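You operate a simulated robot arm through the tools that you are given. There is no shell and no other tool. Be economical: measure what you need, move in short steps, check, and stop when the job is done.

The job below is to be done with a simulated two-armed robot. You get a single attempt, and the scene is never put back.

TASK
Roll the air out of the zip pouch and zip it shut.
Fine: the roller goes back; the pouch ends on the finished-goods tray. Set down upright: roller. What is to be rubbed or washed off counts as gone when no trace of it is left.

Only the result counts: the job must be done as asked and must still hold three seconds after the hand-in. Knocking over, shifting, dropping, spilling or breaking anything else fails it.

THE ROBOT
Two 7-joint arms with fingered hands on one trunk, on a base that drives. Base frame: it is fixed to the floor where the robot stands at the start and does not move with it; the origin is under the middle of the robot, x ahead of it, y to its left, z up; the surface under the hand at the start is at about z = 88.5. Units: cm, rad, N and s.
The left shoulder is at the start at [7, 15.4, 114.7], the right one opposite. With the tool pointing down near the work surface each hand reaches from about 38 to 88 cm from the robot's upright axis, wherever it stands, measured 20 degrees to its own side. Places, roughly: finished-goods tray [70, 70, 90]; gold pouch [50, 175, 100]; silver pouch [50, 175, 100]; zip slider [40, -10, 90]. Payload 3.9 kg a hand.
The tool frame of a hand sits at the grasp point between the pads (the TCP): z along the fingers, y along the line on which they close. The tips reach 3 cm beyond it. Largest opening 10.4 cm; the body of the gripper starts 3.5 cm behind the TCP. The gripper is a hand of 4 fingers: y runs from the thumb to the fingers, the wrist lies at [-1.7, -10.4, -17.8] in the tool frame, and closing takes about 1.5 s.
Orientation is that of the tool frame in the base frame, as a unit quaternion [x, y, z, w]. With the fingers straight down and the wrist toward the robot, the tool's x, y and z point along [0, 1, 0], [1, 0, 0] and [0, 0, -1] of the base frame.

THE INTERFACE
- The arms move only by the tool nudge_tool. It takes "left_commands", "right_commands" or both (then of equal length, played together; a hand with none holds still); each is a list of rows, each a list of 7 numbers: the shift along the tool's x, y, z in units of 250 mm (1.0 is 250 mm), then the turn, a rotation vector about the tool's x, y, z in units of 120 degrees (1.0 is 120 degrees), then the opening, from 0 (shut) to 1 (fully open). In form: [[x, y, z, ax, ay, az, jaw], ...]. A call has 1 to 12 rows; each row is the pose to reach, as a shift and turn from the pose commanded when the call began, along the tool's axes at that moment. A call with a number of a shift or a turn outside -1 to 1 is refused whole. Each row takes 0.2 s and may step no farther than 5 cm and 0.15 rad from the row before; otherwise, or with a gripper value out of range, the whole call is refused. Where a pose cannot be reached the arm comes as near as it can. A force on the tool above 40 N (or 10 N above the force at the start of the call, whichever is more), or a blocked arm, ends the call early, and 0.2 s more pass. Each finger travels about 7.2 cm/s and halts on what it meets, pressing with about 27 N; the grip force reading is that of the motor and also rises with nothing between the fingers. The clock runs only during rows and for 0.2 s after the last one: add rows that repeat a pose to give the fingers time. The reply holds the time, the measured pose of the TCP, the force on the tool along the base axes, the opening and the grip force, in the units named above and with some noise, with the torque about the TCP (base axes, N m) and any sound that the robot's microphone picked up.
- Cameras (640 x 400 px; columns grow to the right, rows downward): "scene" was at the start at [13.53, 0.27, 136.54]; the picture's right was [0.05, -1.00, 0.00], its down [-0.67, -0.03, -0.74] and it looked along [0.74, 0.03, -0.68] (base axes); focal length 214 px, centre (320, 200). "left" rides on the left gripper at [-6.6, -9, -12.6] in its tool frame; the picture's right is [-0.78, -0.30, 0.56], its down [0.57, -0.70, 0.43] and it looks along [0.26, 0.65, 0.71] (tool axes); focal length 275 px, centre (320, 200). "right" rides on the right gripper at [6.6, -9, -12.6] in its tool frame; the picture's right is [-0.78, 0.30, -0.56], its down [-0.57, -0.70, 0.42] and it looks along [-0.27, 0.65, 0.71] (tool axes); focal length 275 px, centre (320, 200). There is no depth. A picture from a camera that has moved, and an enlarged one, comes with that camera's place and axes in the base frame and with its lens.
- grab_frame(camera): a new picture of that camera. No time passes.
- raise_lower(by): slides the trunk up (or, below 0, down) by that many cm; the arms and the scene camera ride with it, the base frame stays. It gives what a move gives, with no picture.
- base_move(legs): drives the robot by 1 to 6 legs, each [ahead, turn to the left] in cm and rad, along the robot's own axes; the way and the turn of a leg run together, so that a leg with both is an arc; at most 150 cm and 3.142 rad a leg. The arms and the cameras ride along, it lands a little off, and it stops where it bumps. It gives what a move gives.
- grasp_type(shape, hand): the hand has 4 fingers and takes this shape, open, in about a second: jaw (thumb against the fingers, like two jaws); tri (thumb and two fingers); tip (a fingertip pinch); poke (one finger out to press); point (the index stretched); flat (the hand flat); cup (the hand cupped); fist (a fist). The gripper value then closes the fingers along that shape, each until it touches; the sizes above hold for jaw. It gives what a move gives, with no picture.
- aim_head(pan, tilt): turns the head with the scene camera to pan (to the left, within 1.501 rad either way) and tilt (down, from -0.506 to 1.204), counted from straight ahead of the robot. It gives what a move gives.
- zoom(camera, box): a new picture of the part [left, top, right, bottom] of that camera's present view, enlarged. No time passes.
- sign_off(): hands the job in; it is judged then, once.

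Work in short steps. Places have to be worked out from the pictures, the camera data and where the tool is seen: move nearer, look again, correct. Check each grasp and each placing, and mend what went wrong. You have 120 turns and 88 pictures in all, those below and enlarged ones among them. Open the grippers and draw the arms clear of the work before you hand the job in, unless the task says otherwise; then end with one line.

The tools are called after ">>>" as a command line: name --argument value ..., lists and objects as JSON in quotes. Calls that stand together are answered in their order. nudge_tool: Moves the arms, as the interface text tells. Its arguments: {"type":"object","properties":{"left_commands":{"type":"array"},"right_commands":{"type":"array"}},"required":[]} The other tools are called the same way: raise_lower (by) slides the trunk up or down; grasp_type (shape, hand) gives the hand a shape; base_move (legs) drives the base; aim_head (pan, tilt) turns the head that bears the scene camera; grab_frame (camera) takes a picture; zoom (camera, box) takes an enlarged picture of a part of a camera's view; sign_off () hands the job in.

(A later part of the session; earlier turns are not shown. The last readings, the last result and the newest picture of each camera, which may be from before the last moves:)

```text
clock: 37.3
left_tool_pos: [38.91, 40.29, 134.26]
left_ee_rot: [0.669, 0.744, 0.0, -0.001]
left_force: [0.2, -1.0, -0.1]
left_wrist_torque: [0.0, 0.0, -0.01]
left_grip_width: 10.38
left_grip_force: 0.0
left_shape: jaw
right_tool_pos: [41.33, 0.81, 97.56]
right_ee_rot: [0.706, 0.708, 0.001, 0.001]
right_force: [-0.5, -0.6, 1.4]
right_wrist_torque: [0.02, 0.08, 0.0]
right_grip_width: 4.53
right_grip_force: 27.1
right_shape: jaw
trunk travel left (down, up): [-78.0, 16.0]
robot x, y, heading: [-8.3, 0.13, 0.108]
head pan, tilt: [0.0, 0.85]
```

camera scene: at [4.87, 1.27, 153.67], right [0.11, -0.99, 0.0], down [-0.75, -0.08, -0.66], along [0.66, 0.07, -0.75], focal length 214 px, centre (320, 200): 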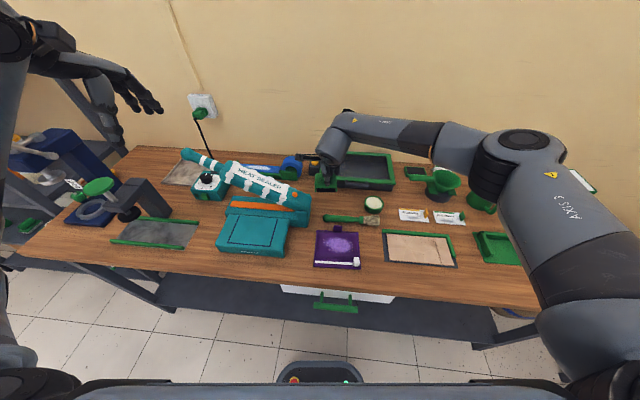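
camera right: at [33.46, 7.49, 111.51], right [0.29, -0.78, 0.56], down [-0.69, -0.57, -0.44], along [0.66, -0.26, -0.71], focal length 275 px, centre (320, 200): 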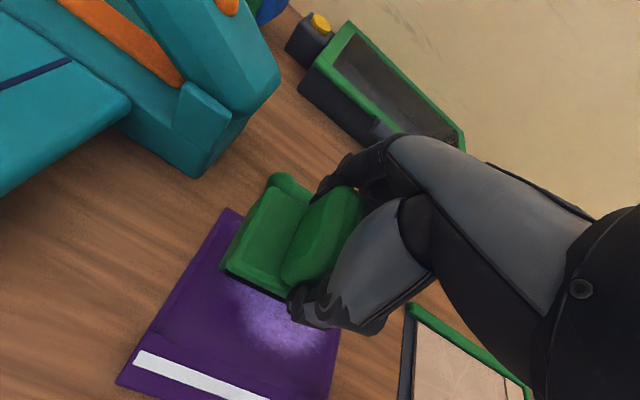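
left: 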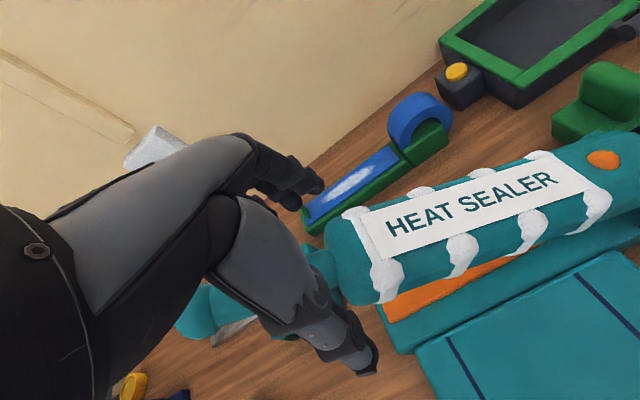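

Contact begins at z≈97.5. I press a little more.

>>> nudge_tool --right_commands '[[0, 0, 0.012, 0, 0, 0, 0]]'

```text
clock: 37.7
left_tool_pos: [38.66, 40.19, 134.37]
left_ee_rot: [0.669, 0.743, 0.0, 0.001]
left_force: [0.7, -0.1, -0.3]
left_wrist_torque: [-0.02, -0.03, 0.01]
left_grip_width: 10.37
left_grip_force: 0.1
left_shape: jaw
right_tool_pos: [41.5, 0.89, 97.39]
right_ee_rot: [0.708, 0.706, 0.003, 0.002]
right_force: [0.4, -3.5, 14.6]
right_wrist_torque: [-0.1, 0.15, -0.05]
right_grip_width: 4.69
right_grip_force: 27.3
right_shape: jaw
trunk travel left (down, up): [-78.0, 16.0]
robot x, y, heading: [-8.15, -0.45, 0.11]
head pan, tilt: [0.0, 0.85]
```

About 15 N pressing. I roll back toward the tab slightly, then forward to the zip.

>>> nudge_tool --right_commands '[[0, 0.02, 0, 0, 0, 0, 0], [0, 0.04, 0, 0, 0, 0, 0], [0, 0.01, 0, 0, 0, 0, 0], [0, -0.03, 0, 0, 0, 0, 0], [0, -0.06, 0, 0, 0, 0, 0], [0, -0.09, 0, 0, 0, 0, 0], [0, -0.12, 0, 0, 0, 0, 0], [0, -0.15, 0, 0, 0, 0, 0]]'

>>> zoom --camera "right" --box '[80, 120, 400, 400]'

```text
clock: 39.5
left_tool_pos: [38.81, 40.21, 134.31]
left_ee_rot: [0.668, 0.744, 0.0, 0.0]
left_force: [-0.7, 0.9, -0.1]
left_wrist_torque: [-0.06, 0.03, -0.02]
left_grip_width: 10.37
left_grip_force: 0.1
left_shape: jaw
right_tool_pos: [37.79, 0.79, 97.53]
right_ee_rot: [0.709, 0.705, 0.003, 0.005]
right_force: [1.7, -11.5, 22.6]
right_wrist_torque: [-0.27, 0.07, -0.1]
right_grip_width: 4.69
right_grip_force: 26.7
right_shape: jaw
trunk travel left (down, up): [-78.0, 16.0]
robot x, y, heading: [-8.0, -0.32, 0.105]
head pan, tilt: [0.0, 0.85]
stopped in row 8 (right hand): the force on the tool passed its limit at 41 N (the readings are from after the stop); the commanded pose is now the measured one
```

```text
1.43 times, centred on (240, 260) of right
camera zoom: at [28.67, 7.49, 110.05], right [0.29, -0.78, 0.56], down [-0.7, -0.57, -0.43], along [0.65, -0.27, -0.71], focal length 393 px, centre (434, 114)
```

zoom: 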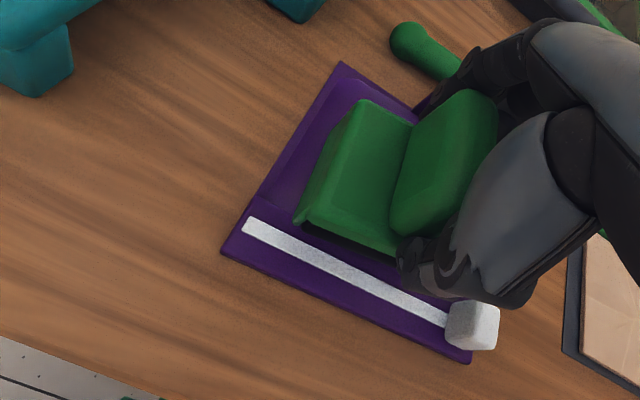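

Force rose toward the front; the roller is at the zip. I lift and inspect.

>>> nudge_tool --right_commands '[[0, 0, -0.06, 0, 0, 0, 0], [0, 0, -0.14, 0, 0, 0, 0], [0, 0.04, -0.2, 0, 0, 0, 0]]'

>>> zoom --camera "scene" --box '[290, 190, 390, 280]'

>>> zoom --camera "right" --box '[80, 120, 400, 400]'

```text
clock: 40.3
left_tool_pos: [38.9, 40.31, 134.25]
left_ee_rot: [0.668, 0.744, -0.001, -0.001]
left_force: [-0.1, 0.4, -0.1]
left_wrist_torque: [-0.01, 0.0, 0.02]
left_grip_width: 10.35
left_grip_force: 0.1
left_shape: jaw
right_tool_pos: [38.75, 1.0, 102.01]
right_ee_rot: [0.707, 0.707, 0.0, 0.001]
right_force: [-0.4, -0.4, -2.0]
right_wrist_torque: [0.01, 0.0, 0.01]
right_grip_width: 4.64
right_grip_force: 27.4
right_shape: jaw
trunk travel left (down, up): [-78.0, 16.0]
robot x, y, heading: [-7.89, -0.26, 0.108]
head pan, tilt: [0.0, 0.85]
```

```text
4.44 times, centred on (340, 235) of scene
camera zoom: at [4.92, 1.19, 153.66], right [0.11, -0.99, 0.0], down [-0.75, -0.08, -0.66], along [0.66, 0.07, -0.75], focal length 953 px, centre (231, 44)
```

zoom: 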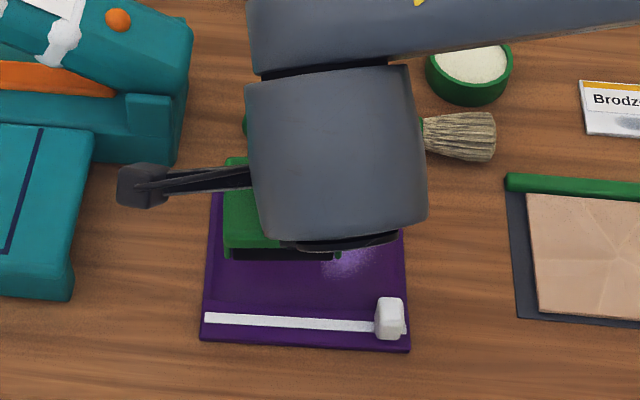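

```text
1.43 times, centred on (240, 260) of right
camera zoom: at [29.69, 7.61, 114.78], right [0.29, -0.77, 0.56], down [-0.7, -0.57, -0.42], along [0.65, -0.27, -0.71], focal length 393 px, centre (434, 114)
```

zoom: 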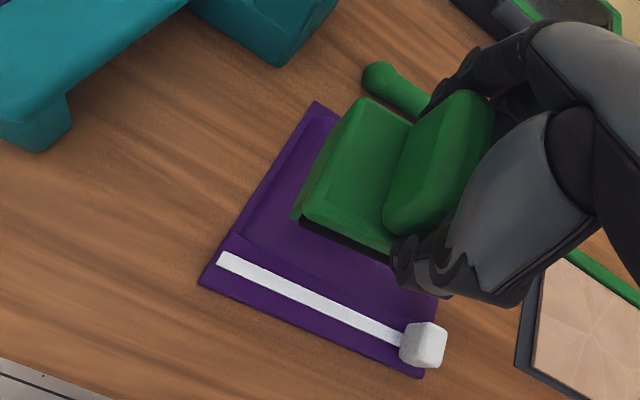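

Rolling works: the swept part is clear, the right part of the blob remains. I do a second pass 3.6 cm to the right, keeping behind the slider.

>>> nudge_tool --right_commands '[[-0.07, 0.05, 0, 0, 0, 0, 0], [-0.144, 0.108, 0, 0, 0, 0, 0], [-0.144, 0.108, 0.09, 0, 0, 0, 0], [-0.144, 0.108, 0.165, 0, 0, 0, 0], [-0.144, 0.108, 0.178, 0, 0, 0, 0]]'

```text
clock: 41.5
left_tool_pos: [38.94, 40.39, 134.39]
left_ee_rot: [0.668, 0.744, 0.0, 0.0]
left_force: [0.4, -1.2, -0.2]
left_wrist_torque: [0.0, -0.02, 0.05]
left_grip_width: 10.37
left_grip_force: 0.1
left_shape: jaw
right_tool_pos: [41.44, -2.65, 97.79]
right_ee_rot: [0.708, 0.707, 0.0, 0.001]
right_force: [-0.3, 0.7, -2.3]
right_wrist_torque: [0.01, 0.02, 0.0]
right_grip_width: 4.62
right_grip_force: 26.9
right_shape: jaw
trunk travel left (down, up): [-78.0, 16.0]
robot x, y, heading: [-7.82, 0.07, 0.106]
head pan, tilt: [0.0, 0.85]
```

Not yet touching; I lower 0.45 cm and roll.

>>> nudge_tool --right_commands '[[0, 0, 0.01, 0, 0, 0, 0], [0, 0, 0.018, 0, 0, 0, 0], [0, 0.015, 0.018, 0, 0, 0, 0], [0, 0.035, 0.018, 0, 0, 0, 0]]'

```text
clock: 42.5
left_tool_pos: [38.89, 40.47, 134.29]
left_ee_rot: [0.668, 0.744, 0.0, 0.0]
left_force: [0.1, -0.8, 0.0]
left_wrist_torque: [-0.01, -0.01, -0.02]
left_grip_width: 10.37
left_grip_force: 0.0
left_shape: jaw
right_tool_pos: [42.31, -2.75, 97.44]
right_ee_rot: [0.708, 0.706, 0.001, 0.002]
right_force: [1.0, 0.4, 9.1]
right_wrist_torque: [0.03, 0.12, 0.06]
right_grip_width: 4.62
right_grip_force: 26.0
right_shape: jaw
trunk travel left (down, up): [-78.0, 16.0]
robot x, y, heading: [-7.83, -0.06, 0.104]
head pan, tilt: [0.0, 0.85]
```

Pressing ~11 N at x=42.3. I roll forward to x≈39.3.

>>> nudge_tool --right_commands '[[0, -0.02, 0, 0, 0, 0, 0], [0, -0.045, 0, 0, 0, 0, 0], [0, -0.07, 0, 0, 0, 0, 0], [0, -0.095, 0, 0, 0, 0, 0], [0, -0.12, 0, 0, 0, 0, 0], [0, -0.12, -0.06, 0, 0, 0, 0], [0, -0.12, -0.16, 0, 0, 0, 0]]'

>>> zoom --camera "right" --box '[80, 120, 400, 400]'

>>> zoom --camera "scene" --box '[290, 190, 390, 280]'

```text
clock: 44.1
left_tool_pos: [38.77, 40.39, 134.18]
left_ee_rot: [0.668, 0.744, 0.0, 0.001]
left_force: [-0.5, 0.7, 0.2]
left_wrist_torque: [0.02, -0.05, -0.04]
left_grip_width: 10.36
left_grip_force: 0.1
left_shape: jaw
right_tool_pos: [39.1, -2.64, 101.26]
right_ee_rot: [0.707, 0.707, -0.001, 0.002]
right_force: [-0.1, 0.3, -2.6]
right_wrist_torque: [-0.03, 0.06, 0.02]
right_grip_width: 4.59
right_grip_force: 26.5
right_shape: jaw
trunk travel left (down, up): [-78.0, 16.0]
robot x, y, heading: [-8.1, -0.53, 0.106]
head pan, tilt: [0.0, 0.85]
```

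```text
1.43 times, centred on (240, 260) of right
camera zoom: at [30.07, 3.97, 113.91], right [0.3, -0.77, 0.56], down [-0.7, -0.57, -0.42], along [0.65, -0.27, -0.71], focal length 393 px, centre (434, 114)
```

zoom: 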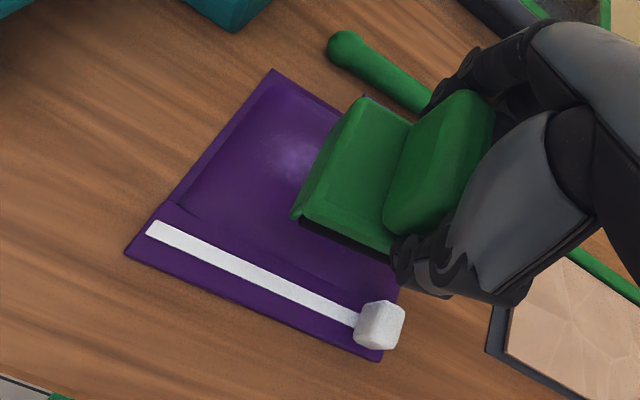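

```text
4.44 times, centred on (340, 235) of scene
camera zoom: at [4.76, 1.21, 153.67], right [0.11, -0.99, 0.0], down [-0.75, -0.08, -0.66], along [0.66, 0.07, -0.75], focal length 953 px, centre (231, 44)
```

zoom: 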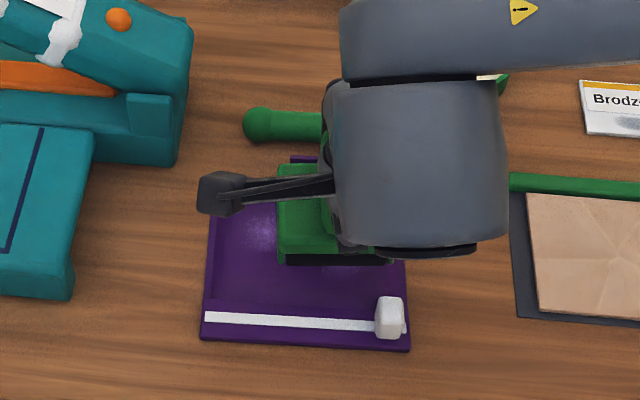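

Only a faint trace remains near [42, 2.8], by the rear left. I do another, firmer pass at y≈2.6.

>>> nudge_tool --right_commands '[[0.1, 0.06, 0, 0, 0, 0, 0], [0.21, 0.12, 0, 0, 0, 0, 0], [0.21, 0.12, 0.08, 0, 0, 0, 0], [0.21, 0.12, 0.15, 0, 0, 0, 0], [0.21, 0.12, 0.16, 0, 0, 0, 0]]'

```text
clock: 45.3
left_tool_pos: [38.76, 40.28, 134.54]
left_ee_rot: [0.669, 0.744, 0.001, 0.0]
left_force: [-0.3, -0.8, -0.5]
left_wrist_torque: [0.0, -0.05, 0.0]
left_grip_width: 10.37
left_grip_force: 0.0
left_shape: jaw
right_tool_pos: [42.1, 2.55, 97.49]
right_ee_rot: [0.708, 0.706, 0.002, 0.004]
right_force: [1.1, -3.8, 12.0]
right_wrist_torque: [-0.07, 0.15, -0.03]
right_grip_width: 4.63
right_grip_force: 26.9
right_shape: jaw
trunk travel left (down, up): [-78.0, 16.0]
robot x, y, heading: [-8.46, -0.07, 0.107]
head pan, tilt: [0.0, 0.85]
```

Contact at 12 N. I roll back 0.7 cm, forward 4.5 cm, then lift.

>>> nudge_tool --right_commands '[[0, 0.015, 0, 0, 0, 0, 0], [0, 0.03, 0, 0, 0, 0, 0], [0, 0, 0, 0, 0, 0, 0], [0, -0.03, 0, 0, 0, 0, 0], [0, -0.06, 0, 0, 0, 0, 0], [0, -0.09, 0, 0, 0, 0, 0], [0, -0.12, -0.005, 0, 0, 0, 0], [0, -0.14, -0.01, 0, 0, 0, 0]]'

>>> nudge_tool --right_commands '[[0, 0, -0.06, 0, 0, 0, 0], [0, 0, -0.16, 0, 0, 0, 0], [-0.12, 0, -0.26, 0, 0, 0, 0], [-0.25, 0, -0.26, 0, 0, 0, 0]]'

>>> grab_frame --camera "right"

>>> zoom --camera "scene" --box '[290, 190, 390, 280]'

```text
clock: 47.1
left_tool_pos: [38.84, 40.21, 134.29]
left_ee_rot: [0.668, 0.744, 0.0, 0.0]
left_force: [-0.4, -0.1, -0.2]
left_wrist_torque: [0.0, 0.0, 0.05]
left_grip_width: 10.35
left_grip_force: 0.1
left_shape: jaw
right_tool_pos: [38.62, 2.59, 97.44]
right_ee_rot: [0.707, 0.707, -0.001, 0.002]
right_force: [0.2, -7.4, 10.5]
right_wrist_torque: [-0.28, -0.01, -0.02]
right_grip_width: 4.66
right_grip_force: 27.5
right_shape: jaw
trunk travel left (down, up): [-78.0, 16.0]
robot x, y, heading: [-8.11, 0.15, 0.098]
head pan, tilt: [0.0, 0.85]
```

```text
clock: 48.1
left_tool_pos: [38.93, 40.07, 134.34]
left_ee_rot: [0.669, 0.744, 0.0, 0.0]
left_force: [0.3, -0.8, -0.5]
left_wrist_torque: [0.02, 0.0, 0.02]
left_grip_width: 10.32
left_grip_force: 0.1
left_shape: jaw
right_tool_pos: [38.88, -4.11, 104.18]
right_ee_rot: [0.708, 0.707, 0.0, 0.0]
right_force: [0.3, 0.2, -1.7]
right_wrist_torque: [0.0, 0.02, 0.01]
right_grip_width: 4.62
right_grip_force: 27.2
right_shape: jaw
trunk travel left (down, up): [-78.0, 16.0]
robot x, y, heading: [-8.3, -0.21, 0.105]
head pan, tilt: [0.0, 0.85]
```

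```text
49 pictures are left
camera right: at [29.9, 2.69, 116.95], right [0.29, -0.78, 0.56], down [-0.7, -0.57, -0.43], along [0.65, -0.27, -0.71], focal length 275 px, centre (320, 200)
```

right: 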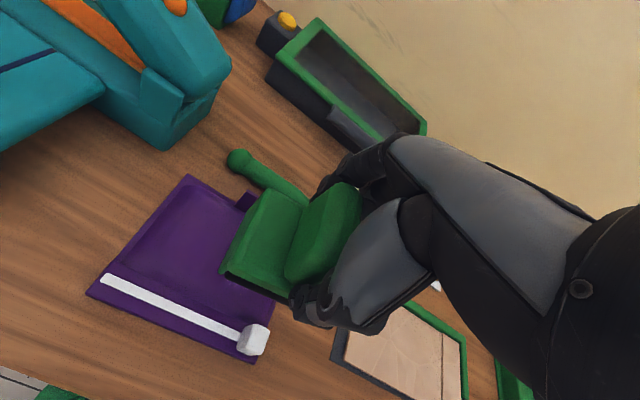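

```text
4.44 times, centred on (340, 235) of scene
camera zoom: at [4.85, 0.96, 153.67], right [0.1, -0.99, 0.0], down [-0.75, -0.08, -0.66], along [0.66, 0.07, -0.75], focal length 953 px, centre (231, 44)
```

zoom: 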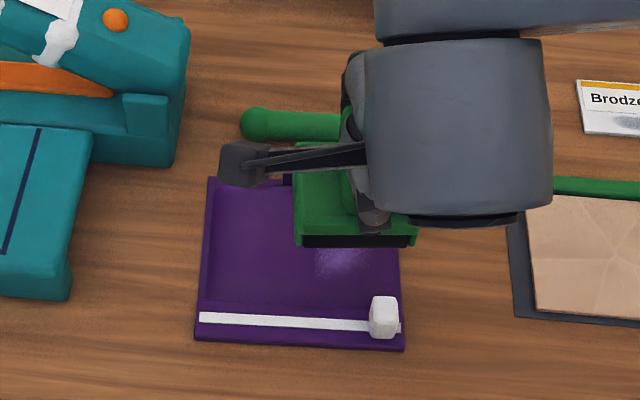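

The remaining air shifted to the right side, a smaller patch near [40.6, -3.5]. I make another pass at y≈-1.8, just left of the slider, so it can run all the way to the zip.

>>> nudge_tool --right_commands '[[0.05, 0.07, 0, 0, 0, 0, 0], [0.092, 0.135, 0, 0, 0, 0, 0], [0.092, 0.135, 0.1, 0, 0, 0, 0], [0.092, 0.135, 0.2, 0, 0, 0, 0], [0.092, 0.135, 0.262, 0, 0, 0, 0], [0.092, 0.135, 0.272, 0, 0, 0, 0]]'

```text
clock: 49.5
left_tool_pos: [38.64, 40.19, 134.42]
left_ee_rot: [0.669, 0.744, 0.001, 0.001]
left_force: [-0.3, -0.4, 0.5]
left_wrist_torque: [0.02, 0.0, -0.02]
left_grip_width: 10.37
left_grip_force: 0.0
left_shape: jaw
right_tool_pos: [42.19, -1.35, 97.48]
right_ee_rot: [0.708, 0.706, 0.002, 0.002]
right_force: [0.0, -2.3, 14.8]
right_wrist_torque: [-0.08, 0.15, -0.05]
right_grip_width: 4.62
right_grip_force: 26.7
right_shape: jaw
trunk travel left (down, up): [-78.0, 16.0]
robot x, y, heading: [-7.93, -0.08, 0.1]
head pan, tilt: [0.0, 0.85]
```

15 N. Rolling forward to x≈37.8, relieving a little at the end, then lifting aside.

>>> nudge_tool --right_commands '[[0, 0.015, 0, 0, 0, 0, 0], [0, -0.01, 0, 0, 0, 0, 0], [0, -0.04, 0, 0, 0, 0, 0], [0, -0.07, 0, 0, 0, 0, 0], [0, -0.1, 0, 0, 0, 0, 0], [0, -0.13, -0.006, 0, 0, 0, 0], [0, -0.16, -0.01, 0, 0, 0, 0], [0, -0.175, -0.012, 0, 0, 0, 0]]'

>>> nudge_tool --right_commands '[[0, 0, -0.08, 0, 0, 0, 0], [0, 0, -0.2, 0, 0, 0, 0], [0.0, 0.16, -0.26, 0, 0, 0, 0], [0, 0.32, -0.26, 0, 0, 0, 0], [0, 0.48, -0.26, 0, 0, 0, 0]]'

>>> zoom --camera "scene" --box '[290, 190, 390, 280]'

```text
clock: 51.3
left_tool_pos: [38.77, 40.53, 134.23]
left_ee_rot: [0.667, 0.745, -0.002, 0.0]
left_force: [0.4, 1.1, 0.2]
left_wrist_torque: [-0.03, 0.0, -0.01]
left_grip_width: 10.38
left_grip_force: 0.1
left_shape: jaw
right_tool_pos: [37.72, -1.31, 97.49]
right_ee_rot: [0.707, 0.707, -0.001, 0.001]
right_force: [2.1, 0.8, 0.7]
right_wrist_torque: [0.03, -0.04, 0.08]
right_grip_width: 4.6
right_grip_force: 27.3
right_shape: jaw
trunk travel left (down, up): [-78.0, 16.0]
robot x, y, heading: [-8.09, 0.17, 0.105]
head pan, tilt: [0.0, 0.85]
```

```text
clock: 52.5
left_tool_pos: [39.01, 40.41, 134.15]
left_ee_rot: [0.668, 0.744, -0.001, 0.001]
left_force: [0.3, 0.1, -0.7]
left_wrist_torque: [0.03, 0.02, 0.0]
left_grip_width: 10.37
left_grip_force: 0.1
left_shape: jaw
right_tool_pos: [49.72, -1.49, 104.02]
right_ee_rot: [0.707, 0.707, 0.0, 0.002]
right_force: [0.1, 0.1, -1.9]
right_wrist_torque: [-0.01, 0.0, -0.06]
right_grip_width: 4.54
right_grip_force: 26.7
right_shape: jaw
trunk travel left (down, up): [-78.0, 16.0]
robot x, y, heading: [-8.25, 0.19, 0.106]
head pan, tilt: [0.0, 0.85]
```

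```text
4.44 times, centred on (340, 235) of scene
camera zoom: at [5.0, 1.25, 153.66], right [0.11, -0.99, 0.0], down [-0.75, -0.08, -0.66], along [0.66, 0.07, -0.75], focal length 953 px, centre (231, 44)
```

zoom: 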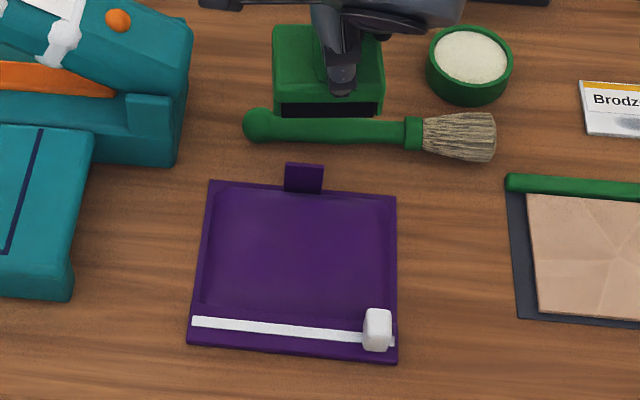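

It looks clear; I enlarge to check for any faint trace.

>>> zoom --camera "scene" --box '[328, 226, 384, 274]'

>>> grab_frame --camera "right"

```text
8.33 times, centred on (356, 250) of scene
camera zoom: at [5.0, 1.25, 153.66], right [0.11, -0.99, 0.0], down [-0.75, -0.08, -0.66], along [0.66, 0.07, -0.75], focal length 1787 px, centre (20, -217)
```

zoom: 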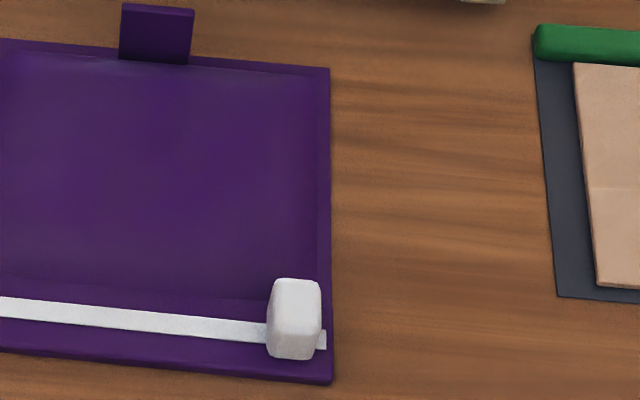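

```text
45 pictures are left
camera right: at [40.77, 5.17, 116.68], right [0.29, -0.77, 0.56], down [-0.7, -0.57, -0.42], along [0.65, -0.27, -0.71], focal length 275 px, centre (320, 200)
```

right: 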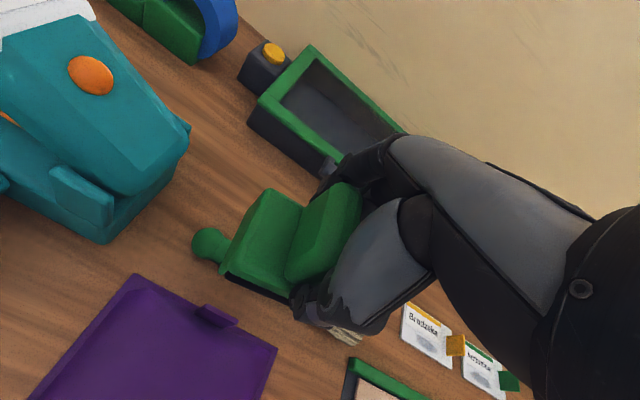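

>>> zoom --camera "scene" --box '[318, 226, 362, 262]'

```text
11.11 times, centred on (340, 244) of scene
camera zoom: at [5.0, 1.25, 153.66], right [0.11, -0.99, 0.0], down [-0.75, -0.08, -0.66], along [0.66, 0.07, -0.75], focal length 2383 px, centre (98, -289)
```

zoom: 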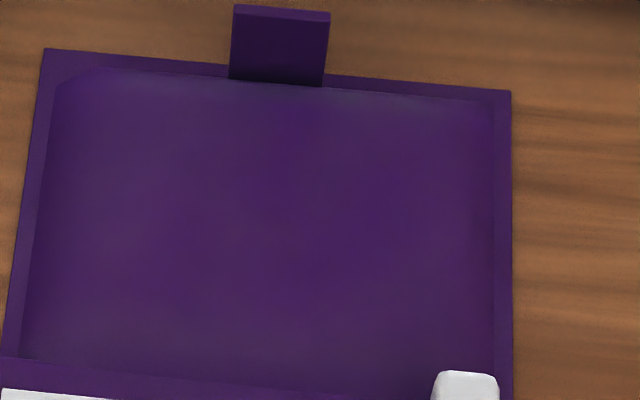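

The pouch is clear. I take the roller back over its place and lower it near the table.

>>> nudge_tool --right_commands '[[0.0, 0.15, 0, 0, 0, 0, 0], [0.06, 0.3, 0, 0, 0, 0, 0], [0.16, 0.431, 0, 0, 0, 0, 0], [0.255, 0.431, 0, 0, 0, 0, 0], [0.255, 0.431, 0.1, 0, 0, 0, 0], [0.255, 0.431, 0.2, 0, 0, 0, 0], [0.255, 0.431, 0.28, 0, 0, 0, 0], [0.255, 0.431, 0.3, 0, 0, 0, 0]]'

>>> zoom --camera "scene" --box '[280, 140, 380, 220]'

```text
clock: 54.3
left_tool_pos: [38.94, 40.32, 134.27]
left_ee_rot: [0.668, 0.744, 0.0, 0.0]
left_force: [0.4, -0.4, 0.4]
left_wrist_torque: [-0.01, 0.02, -0.01]
left_grip_width: 10.35
left_grip_force: 0.0
left_shape: jaw
right_tool_pos: [60.52, 4.95, 96.52]
right_ee_rot: [0.707, 0.707, -0.001, 0.002]
right_force: [1.1, 0.0, -1.3]
right_wrist_torque: [-0.01, 0.04, -0.02]
right_grip_width: 4.58
right_grip_force: 26.6
right_shape: jaw
trunk travel left (down, up): [-78.0, 16.0]
robot x, y, heading: [-8.28, -0.05, 0.105]
head pan, tilt: [0.0, 0.85]
```

```text
5.00 times, centred on (330, 180) of scene
camera zoom: at [4.92, 1.18, 153.67], right [0.11, -0.99, 0.0], down [-0.75, -0.08, -0.66], along [0.66, 0.07, -0.75], focal length 1072 px, centre (270, 300)
```

zoom: 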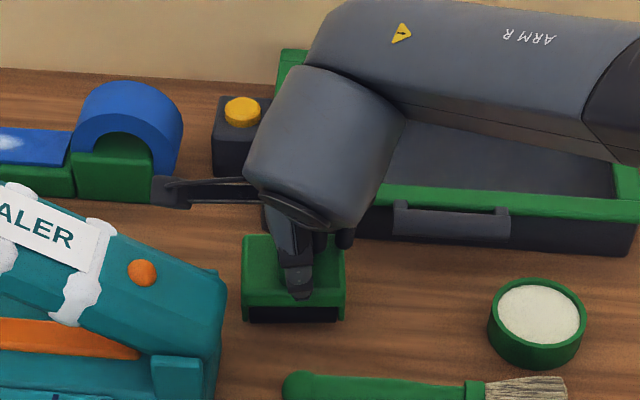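

The block sits higher in the hand than before (it slid up while pressing) and isn't touching yet. I lower slowly until contact.

>>> nudge_tool --right_commands '[[0, 0, 0.012, 0, 0, 0, 0], [0, 0, 0.024, 0, 0, 0, 0]]'

>>> grab_frame --camera "right"

```text
clock: 54.9
left_tool_pos: [38.92, 40.44, 134.31]
left_ee_rot: [0.668, 0.744, -0.001, 0.0]
left_force: [1.1, -0.2, -0.1]
left_wrist_torque: [0.01, -0.02, 0.03]
left_grip_width: 10.37
left_grip_force: 0.1
left_shape: jaw
right_tool_pos: [60.48, 4.94, 96.08]
right_ee_rot: [0.708, 0.706, 0.0, 0.0]
right_force: [0.5, -0.5, -0.7]
right_wrist_torque: [0.01, 0.03, -0.01]
right_grip_width: 4.57
right_grip_force: 27.1
right_shape: jaw
trunk travel left (down, up): [-78.0, 16.0]
robot x, y, heading: [-8.42, -0.26, 0.11]
head pan, tilt: [0.0, 0.85]
```

```text
42 pictures are left
camera right: at [51.52, 11.61, 108.68], right [0.29, -0.78, 0.56], down [-0.7, -0.57, -0.43], along [0.65, -0.27, -0.71], focal length 275 px, centre (320, 200)
```

right: 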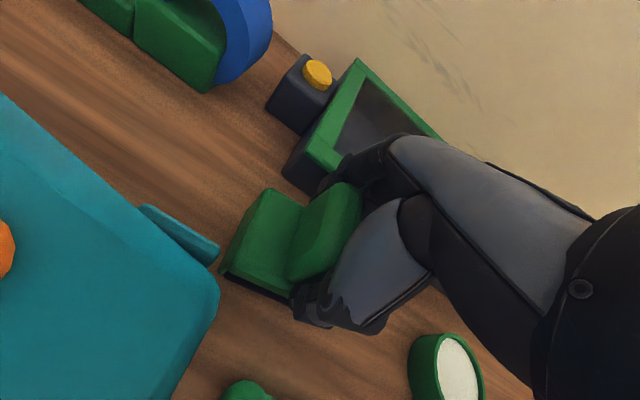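

Still hanging, slightly. Continue lowering.

>>> nudge_tool --right_commands '[[0, 0, 0.01, 0, 0, 0, 0], [0, 0, 0.02, 0, 0, 0, 0]]'

```text
clock: 55.5
left_tool_pos: [38.58, 40.24, 134.48]
left_ee_rot: [0.669, 0.744, 0.0, 0.002]
left_force: [0.4, 0.9, 0.9]
left_wrist_torque: [-0.03, 0.0, 0.05]
left_grip_width: 10.38
left_grip_force: 0.2
left_shape: jaw
right_tool_pos: [60.46, 4.94, 95.87]
right_ee_rot: [0.708, 0.706, 0.002, 0.002]
right_force: [0.8, -1.4, 16.7]
right_wrist_torque: [-0.05, 0.17, -0.03]
right_grip_width: 4.62
right_grip_force: 27.3
right_shape: jaw
trunk travel left (down, up): [-78.0, 16.0]
robot x, y, heading: [-7.68, -0.32, 0.11]
head pan, tilt: [0.0, 0.85]
```

Contact at z≈95.9. I ease up a hair and open gently.

>>> nudge_tool --right_commands '[[0, 0, -0.006, 0, 0, 0, 0], [0, 0, -0.006, 0, 0, 0, 0.5], [0, 0, -0.006, 0, 0, 0, 0.6], [0, 0, -0.006, 0, 0, 0, 0.72], [0, 0, -0.006, 0, 0, 0, 0.72]]'

>>> zoom --camera "scene" --box '[280, 140, 380, 220]'

```text
clock: 56.7
left_tool_pos: [38.56, 40.29, 134.35]
left_ee_rot: [0.668, 0.744, 0.0, 0.001]
left_force: [-0.1, 0.2, 0.6]
left_wrist_torque: [0.01, 0.01, 0.01]
left_grip_width: 10.37
left_grip_force: 0.0
left_shape: jaw
right_tool_pos: [60.53, 5.09, 95.71]
right_ee_rot: [0.708, 0.706, 0.001, 0.004]
right_force: [0.1, -0.5, 15.6]
right_wrist_torque: [-0.17, -0.24, -0.11]
right_grip_width: 7.0
right_grip_force: 0.0
right_shape: jaw
trunk travel left (down, up): [-78.0, 16.0]
robot x, y, heading: [-8.23, -0.16, 0.107]
head pan, tilt: [0.0, 0.85]
```

```text
5.00 times, centred on (330, 180) of scene
camera zoom: at [4.55, 1.21, 153.7], right [0.11, -0.99, 0.0], down [-0.75, -0.08, -0.66], along [0.66, 0.07, -0.75], focal length 1072 px, centre (270, 300)
```

zoom: 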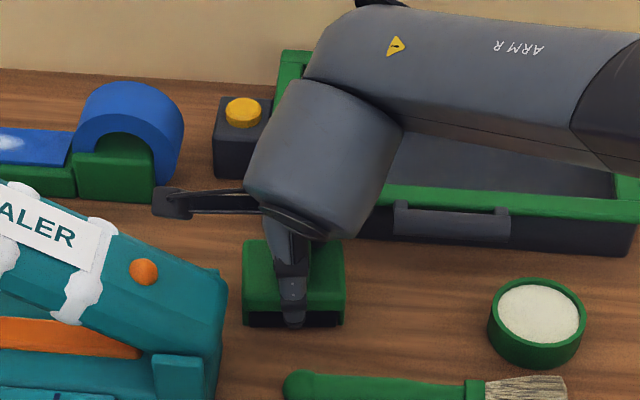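

Fingers are open but pressing on the block; I raise the hand and check where the roller stands.

>>> nudge_tool --right_commands '[[0, 0, -0.04, 0, 0, 0, 0.75], [0, 0, -0.12, 0, 0, 0, 0.78], [0, 0, -0.24, 0, 0, 0, 0.78], [0, 0, -0.36, 0, 0, 0, 0.78]]'

>>> zoom --camera "scene" --box '[260, 110, 400, 220]'

>>> grab_frame --camera "right"

```text
clock: 57.7
left_tool_pos: [38.93, 40.51, 134.36]
left_ee_rot: [0.669, 0.744, 0.0, 0.0]
left_force: [0.4, -1.0, -0.1]
left_wrist_torque: [-0.03, 0.0, 0.01]
left_grip_width: 10.36
left_grip_force: 0.1
left_shape: jaw
right_tool_pos: [60.57, 5.01, 104.57]
right_ee_rot: [0.707, 0.707, -0.001, 0.002]
right_force: [1.2, -0.3, 0.4]
right_wrist_torque: [-0.03, 0.01, 0.0]
right_grip_width: 8.09
right_grip_force: 0.0
right_shape: jaw
trunk travel left (down, up): [-78.0, 16.0]
robot x, y, heading: [-8.31, -0.09, 0.104]
head pan, tilt: [0.0, 0.85]
```

```text
3.64 times, centred on (330, 165) of scene
camera zoom: at [4.85, 1.21, 153.66], right [0.11, -0.99, 0.0], down [-0.75, -0.08, -0.66], along [0.66, 0.07, -0.75], focal length 780 px, centre (284, 327)
```

zoom: 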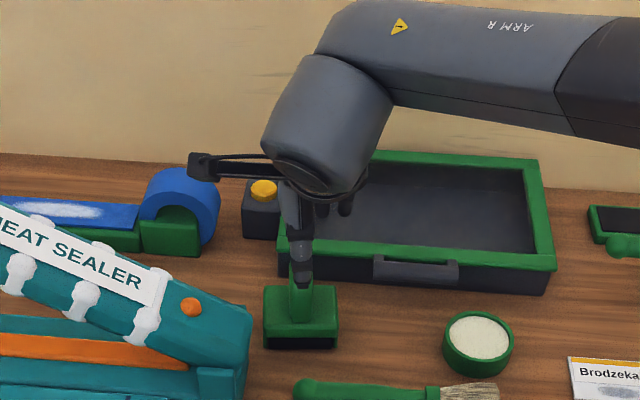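

```text
39 pictures are left
camera right: at [51.52, 11.68, 117.35], right [0.29, -0.77, 0.56], down [-0.7, -0.57, -0.42], along [0.65, -0.27, -0.71], focal length 275 px, centre (320, 200)
```

right: 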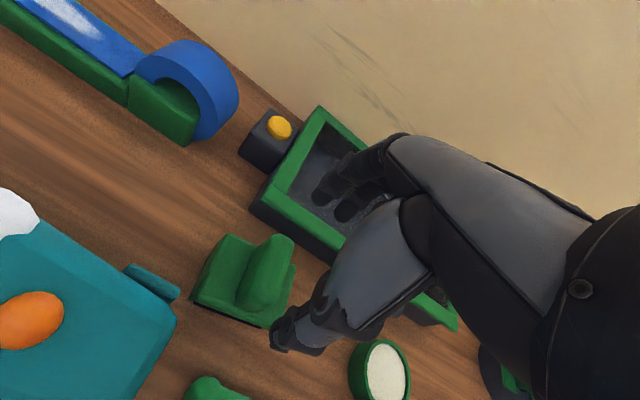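

The roller stands upright but about 1 cm farther from me than originally. I regrip it and roll it back 1 cm toward its original spot.

>>> nudge_tool --right_commands '[[0, 0, 0.12, 0, 0, 0, 0.78], [0, 0, 0.24, 0, 0, 0, 0.78], [0, 0, 0.332, 0, 0, 0, 0.78], [0, 0, 0.332, 0, 0, 0, 0.3], [0, 0, 0.332, 0, 0, 0, 0.2], [0, 0, 0.332, 0, 0, 0, 0.2], [0, 0, 0.332, 0, 0, 0, 0.2], [0, -0.014, 0.332, 0, 0, 0, 0.2], [0, -0.028, 0.332, 0, 0, 0, 0.2], [0, -0.042, 0.332, 0, 0, 0, 0.2], [0, -0.042, 0.332, 0, 0, 0, 0.2]]'

```text
clock: 60.1
left_tool_pos: [38.85, 40.31, 134.28]
left_ee_rot: [0.669, 0.744, -0.001, -0.001]
left_force: [-0.3, 0.6, -0.3]
left_wrist_torque: [-0.02, 0.03, -0.04]
left_grip_width: 10.39
left_grip_force: 0.0
left_shape: jaw
right_tool_pos: [59.53, 4.93, 96.42]
right_ee_rot: [0.708, 0.706, 0.0, 0.002]
right_force: [-0.2, -1.8, -0.3]
right_wrist_torque: [-0.04, -0.1, -0.01]
right_grip_width: 3.44
right_grip_force: 26.8
right_shape: jaw
trunk travel left (down, up): [-78.0, 16.0]
robot x, y, heading: [-8.18, 0.0, 0.107]
head pan, tilt: [0.0, 0.85]
```

Width reads 3.4 rather than 4.6; I look before releasing.

>>> grab_frame --camera "right"

>>> zoom --camera "scene" --box '[260, 110, 400, 220]'

```text
38 pictures are left
camera right: at [50.53, 11.52, 109.08], right [0.29, -0.77, 0.56], down [-0.7, -0.57, -0.42], along [0.65, -0.27, -0.71], focal length 275 px, centre (320, 200)
```

right: 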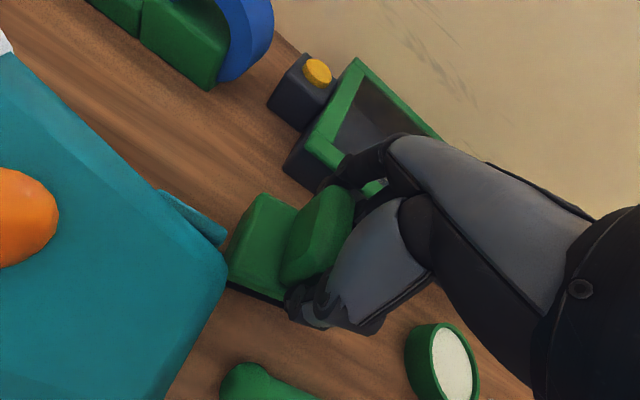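

```text
3.64 times, centred on (330, 165) of scene
camera zoom: at [4.87, 1.18, 153.67], right [0.11, -0.99, 0.0], down [-0.75, -0.08, -0.66], along [0.66, 0.07, -0.75], focal length 780 px, centre (284, 327)
```

zoom: 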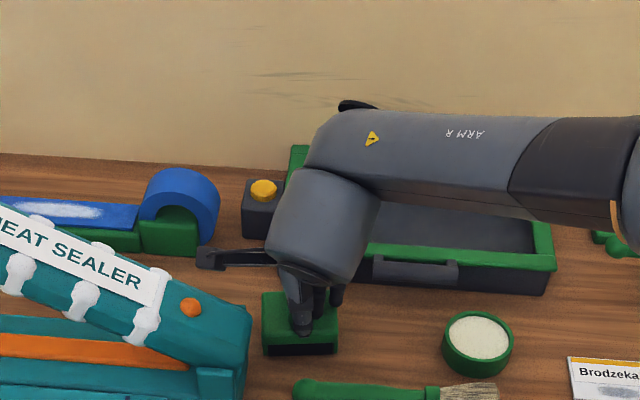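

It is now back at its original place. I release and lift.

>>> nudge_tool --right_commands '[[0, 0, 0, 0, 0, 0, 0.5], [0, 0, 0, 0, 0, 0, 0.65], [0, 0, 0, 0, 0, 0, 0.78], [0, 0, -0.08, 0, 0, 0, 0.78], [0, 0, -0.2, 0, 0, 0, 0.78], [0, 0, -0.36, 0, 0, 0, 0.78]]'

>>> zoom --camera "scene" --box '[260, 110, 400, 220]'

```text
clock: 61.5
left_tool_pos: [38.86, 40.29, 134.16]
left_ee_rot: [0.669, 0.743, 0.0, 0.0]
left_force: [-0.1, -0.1, 0.0]
left_wrist_torque: [0.02, 0.01, -0.01]
left_grip_width: 10.37
left_grip_force: 0.1
left_shape: jaw
right_tool_pos: [59.31, 4.98, 105.37]
right_ee_rot: [0.708, 0.706, -0.001, 0.002]
right_force: [0.4, -0.6, -0.6]
right_wrist_torque: [-0.01, -0.02, 0.02]
right_grip_width: 8.1
right_grip_force: 0.0
right_shape: jaw
trunk travel left (down, up): [-78.0, 16.0]
robot x, y, heading: [-8.19, -0.04, 0.109]
head pan, tilt: [0.0, 0.85]
```

```text
3.64 times, centred on (330, 165) of scene
camera zoom: at [4.77, 1.22, 153.67], right [0.11, -0.99, 0.0], down [-0.75, -0.08, -0.66], along [0.66, 0.07, -0.75], focal length 780 px, centre (284, 327)
```

zoom: 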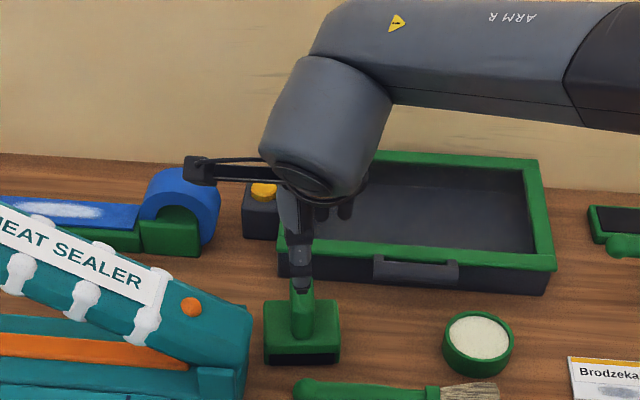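

Roller stands upright at its spot (within about a centimetre). Next the zip: slider centre is near [34.8, -5.8], z 90–92. I bring the right hand above it.

>>> nudge_tool --right_commands '[[-0.12, -0.04, -0.02, 0, 0, 0, 0.6], [-0.24, -0.16, -0.02, 0, 0, 0, 0.55], [-0.36, -0.32, -0.02, 0, 0, 0, 0.5], [-0.431, -0.48, 0, 0, 0, 0, 0.5], [-0.431, -0.64, 0, 0, 0, 0, 0.5], [-0.431, -0.8, 0.1, 0, 0, 0, 0.5], [-0.431, -0.98, 0.2, 0, 0, 0, 0.5]]'

>>> grab_frame --camera "right"

>>> zoom --camera "scene" --box '[280, 150, 400, 280]'

```text
refused: row 7 steps farther than a row can; nothing moved
```

```text
35 pictures are left
camera right: at [50.2, 11.68, 118.02], right [0.29, -0.77, 0.56], down [-0.7, -0.57, -0.42], along [0.65, -0.27, -0.71], focal length 275 px, centre (320, 200)
```

right: 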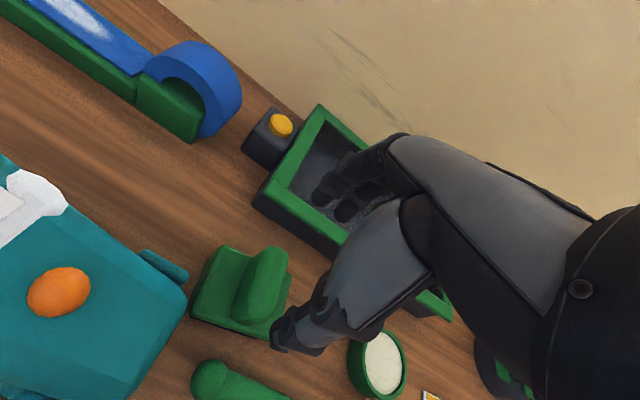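

```text
3.08 times, centred on (340, 215) of scene
camera zoom: at [4.77, 1.22, 153.67], right [0.11, -0.99, 0.0], down [-0.75, -0.08, -0.66], along [0.66, 0.07, -0.75], focal length 660 px, centre (258, 154)
```

zoom: 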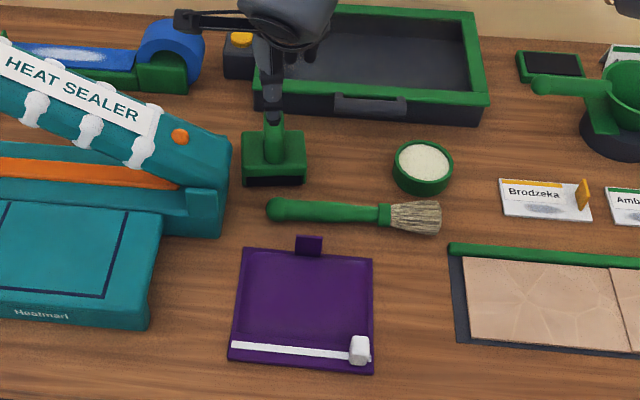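

Refused for one long step; I repeat with an even path.

>>> nudge_tool --right_commands '[[-0.12, -0.04, -0.02, 0, 0, 0, 0.6], [-0.24, -0.14, -0.02, 0, 0, 0, 0.55], [-0.36, -0.28, -0.02, 0, 0, 0, 0.5], [-0.431, -0.43, 0, 0, 0, 0, 0.5], [-0.431, -0.57, 0, 0, 0, 0, 0.5], [-0.431, -0.71, 0.06, 0, 0, 0, 0.5], [-0.431, -0.85, 0.13, 0, 0, 0, 0.5], [-0.431, -0.98, 0.2, 0, 0, 0, 0.5]]'

>>> grab_frame --camera "right"

>>> zoom --camera "scene" --box '[300, 190, 400, 280]'

```text
clock: 63.3
left_tool_pos: [38.86, 40.36, 134.31]
left_ee_rot: [0.669, 0.743, 0.0, 0.0]
left_force: [-0.4, -0.3, -0.2]
left_wrist_torque: [0.0, 0.0, 0.04]
left_grip_width: 10.36
left_grip_force: 0.0
left_shape: jaw
right_tool_pos: [34.64, -5.6, 100.55]
right_ee_rot: [0.708, 0.706, 0.0, 0.002]
right_force: [0.3, 0.4, -0.4]
right_wrist_torque: [0.04, 0.01, 0.0]
right_grip_width: 5.25
right_grip_force: 0.1
right_shape: jaw
trunk travel left (down, up): [-78.0, 16.0]
robot x, y, heading: [-8.15, -0.16, 0.103]
head pan, tilt: [0.0, 0.85]
```

```text
33 pictures are left
camera right: at [25.6, 1.03, 113.36], right [0.29, -0.78, 0.56], down [-0.7, -0.57, -0.43], along [0.65, -0.27, -0.71], focal length 275 px, centre (320, 200)
```

right: 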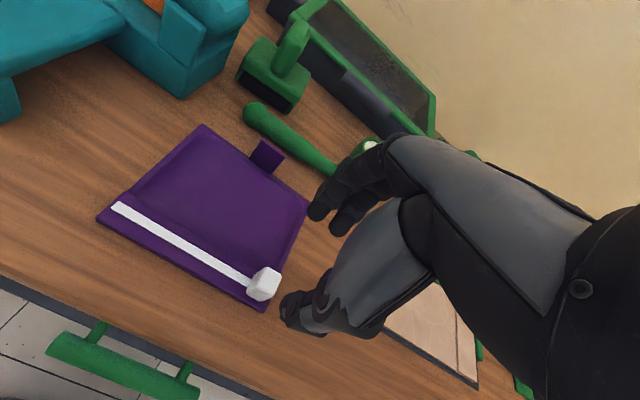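

```text
4.44 times, centred on (350, 235) of scene
camera zoom: at [4.79, 1.23, 153.68], right [0.11, -0.99, 0.0], down [-0.75, -0.08, -0.66], along [0.66, 0.07, -0.75], focal length 953 px, centre (187, 44)
```

zoom: 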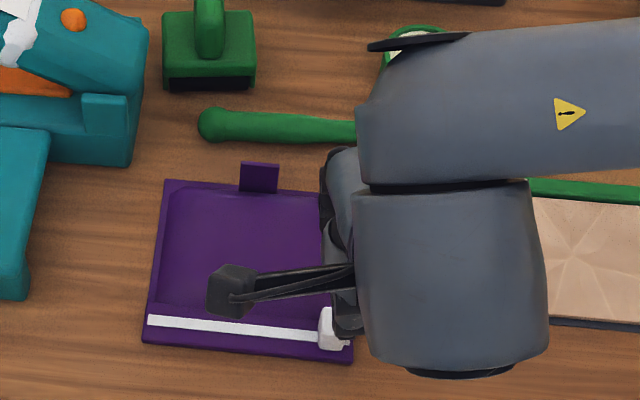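

Slider confirmed at [34.4, -5.7]. I descend so the fingertips straddle it front and back.

>>> nudge_tool --right_commands '[[-0.004, -0.008, 0.1, 0, 0, 0, 0.5], [-0.004, -0.008, 0.2, 0, 0, 0, 0.5], [-0.004, -0.008, 0.26, 0, 0, 0, 0.5], [-0.004, -0.008, 0.294, 0, 0, 0, 0.5]]'

>>> grab_frame --camera "right"

```text
clock: 64.3
left_tool_pos: [38.89, 40.31, 134.25]
left_ee_rot: [0.669, 0.744, -0.001, 0.0]
left_force: [-0.1, -0.6, 0.1]
left_wrist_torque: [0.03, 0.02, 0.01]
left_grip_width: 10.35
left_grip_force: 0.0
left_shape: jaw
right_tool_pos: [34.78, -5.95, 93.17]
right_ee_rot: [0.707, 0.707, 0.0, 0.003]
right_force: [0.6, -0.4, 1.1]
right_wrist_torque: [0.01, -0.08, -0.02]
right_grip_width: 5.22
right_grip_force: 0.0
right_shape: jaw
trunk travel left (down, up): [-78.0, 16.0]
robot x, y, heading: [-8.17, -0.01, 0.108]
head pan, tilt: [0.0, 0.85]
```

```text
31 pictures are left
camera right: at [25.76, 0.8, 105.88], right [0.29, -0.78, 0.56], down [-0.7, -0.57, -0.43], along [0.65, -0.27, -0.71], focal length 275 px, centre (320, 200)
```

right: 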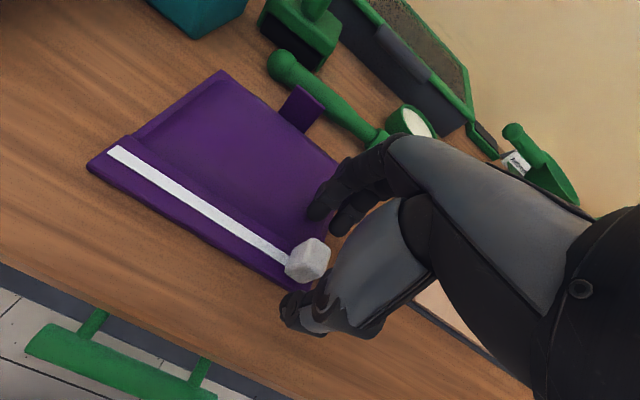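

The slider sits between thumb and fingers. I close.

>>> nudge_tool --right_commands '[[0.008, -0.008, 0, 0, 0, 0, 0.3], [0.008, -0.008, 0, 0, 0, 0, 0.1], [0.008, -0.008, 0, 0, 0, 0, 0.0], [0.008, -0.008, 0, 0, 0, 0, 0.0], [0.008, -0.008, 0, 0, 0, 0, 0.0]]'

>>> grab_frame --camera "right"

```text
clock: 65.5
left_tool_pos: [38.81, 40.36, 134.25]
left_ee_rot: [0.668, 0.744, 0.0, 0.001]
left_force: [-0.5, -0.2, -0.2]
left_wrist_torque: [-0.02, 0.01, 0.0]
left_grip_width: 10.41
left_grip_force: 0.1
left_shape: jaw
right_tool_pos: [34.42, -5.68, 93.16]
right_ee_rot: [0.708, 0.707, 0.001, 0.001]
right_force: [-3.3, -0.3, 5.4]
right_wrist_torque: [-0.12, -0.06, 0.0]
right_grip_width: 2.11
right_grip_force: 27.2
right_shape: jaw
trunk travel left (down, up): [-78.0, 16.0]
robot x, y, heading: [-7.84, -0.1, 0.102]
head pan, tilt: [0.0, 0.85]
```

```text
30 pictures are left
camera right: at [25.43, 0.98, 105.79], right [0.29, -0.77, 0.56], down [-0.7, -0.57, -0.43], along [0.65, -0.27, -0.71], focal length 275 px, centre (320, 200)
```

right: 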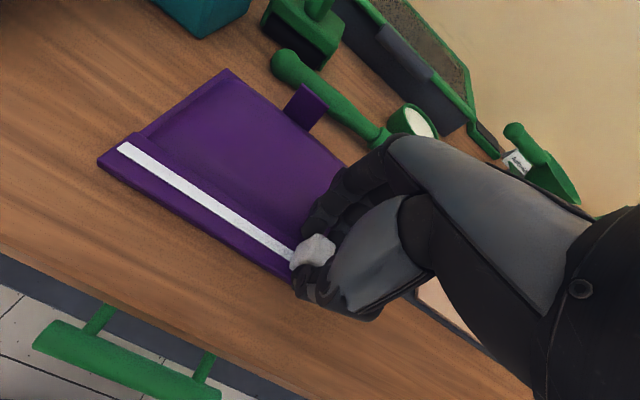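

Slider gripped (2.1 cm). I pull it 4 cm to the left along the zip and see whether the pouch stays.

>>> nudge_tool --right_commands '[[0.04, 0, 0, 0, 0, 0, 0], [0.08, 0, 0, 0, 0, 0, 0], [0.12, 0, 0, 0, 0, 0, 0], [0.16, 0, 0, 0, 0, 0, 0]]'

>>> grab_frame --camera "right"

>>> zoom --camera "scene" --box '[300, 190, 400, 280]'

```text
clock: 66.5
left_tool_pos: [38.78, 40.43, 134.35]
left_ee_rot: [0.668, 0.744, 0.0, 0.001]
left_force: [0.2, 0.0, 0.0]
left_wrist_torque: [0.02, -0.01, 0.02]
left_grip_width: 10.36
left_grip_force: 0.1
left_shape: jaw
right_tool_pos: [34.44, -1.71, 93.19]
right_ee_rot: [0.708, 0.706, 0.002, 0.002]
right_force: [-0.6, -2.3, 6.2]
right_wrist_torque: [-0.13, -0.09, -0.08]
right_grip_width: 2.11
right_grip_force: 27.4
right_shape: jaw
trunk travel left (down, up): [-78.0, 16.0]
robot x, y, heading: [-8.32, 0.06, 0.102]
head pan, tilt: [0.0, 0.85]
```

```text
29 pictures are left
camera right: at [25.46, 5.0, 105.79], right [0.29, -0.78, 0.56], down [-0.7, -0.57, -0.43], along [0.65, -0.27, -0.71], focal length 275 px, centre (320, 200)
```

right: 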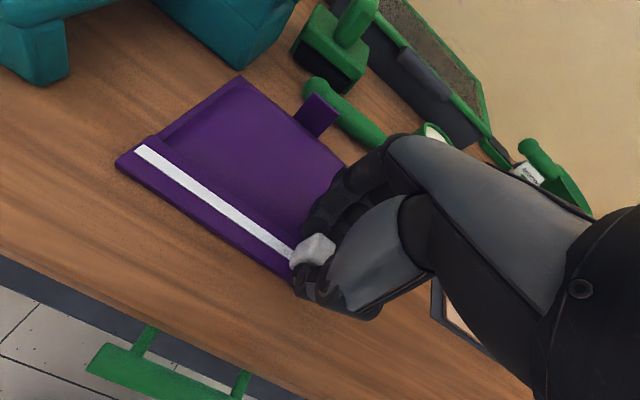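

```text
4.44 times, centred on (350, 235) of scene
camera zoom: at [4.79, 1.18, 153.68], right [0.11, -0.99, 0.0], down [-0.75, -0.08, -0.66], along [0.66, 0.07, -0.75], focal length 953 px, centre (187, 44)
```

zoom: 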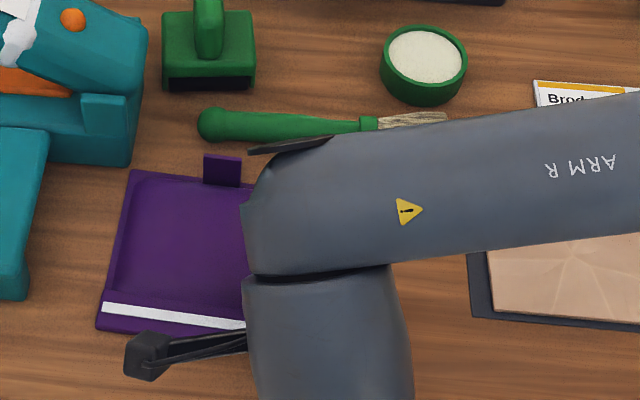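

The pouch drags along with the slider, so it must be held. I first drag it back right for more room, and then I'll hold its tab with the left hand while pulling the slider.

>>> nudge_tool --right_commands '[[-0.05, 0, -0.004, 0, 0, 0, 0], [-0.1, 0, -0.004, 0, 0, 0, 0], [-0.15, 0, -0.004, 0, 0, 0, 0], [-0.2, 0, -0.004, 0, 0, 0, 0], [-0.25, 0, -0.004, 0, 0, 0, 0], [-0.29, 0, -0.004, 0, 0, 0, 0]]'

>>> zoom --camera "scene" --box '[280, 180, 420, 290]'

```text
clock: 67.9
left_tool_pos: [38.81, 40.38, 134.29]
left_ee_rot: [0.669, 0.744, -0.001, 0.001]
left_force: [0.5, -0.4, -0.2]
left_wrist_torque: [0.04, -0.02, -0.01]
left_grip_width: 10.36
left_grip_force: 0.0
left_shape: jaw
right_tool_pos: [34.56, -9.02, 93.16]
right_ee_rot: [0.708, 0.706, 0.0, 0.002]
right_force: [0.3, 1.9, 8.9]
right_wrist_torque: [-0.05, -0.15, 0.05]
right_grip_width: 2.05
right_grip_force: 27.0
right_shape: jaw
trunk travel left (down, up): [-78.0, 16.0]
robot x, y, heading: [-8.17, 0.03, 0.104]
head pan, tilt: [0.0, 0.85]
```

```text
3.64 times, centred on (350, 235) of scene
camera zoom: at [4.74, 1.27, 153.69], right [0.11, -0.99, 0.0], down [-0.75, -0.08, -0.66], along [0.66, 0.07, -0.75], focal length 780 px, centre (211, 73)
```

zoom: 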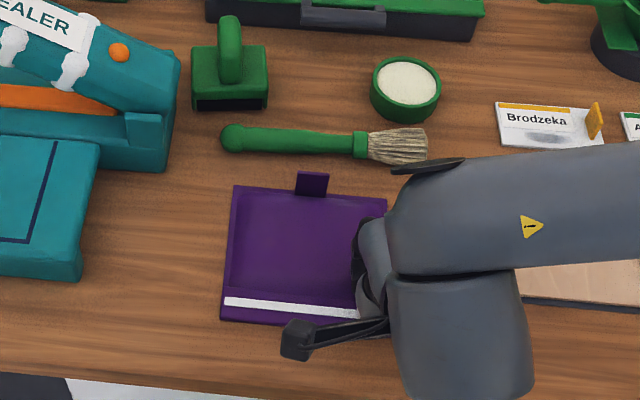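

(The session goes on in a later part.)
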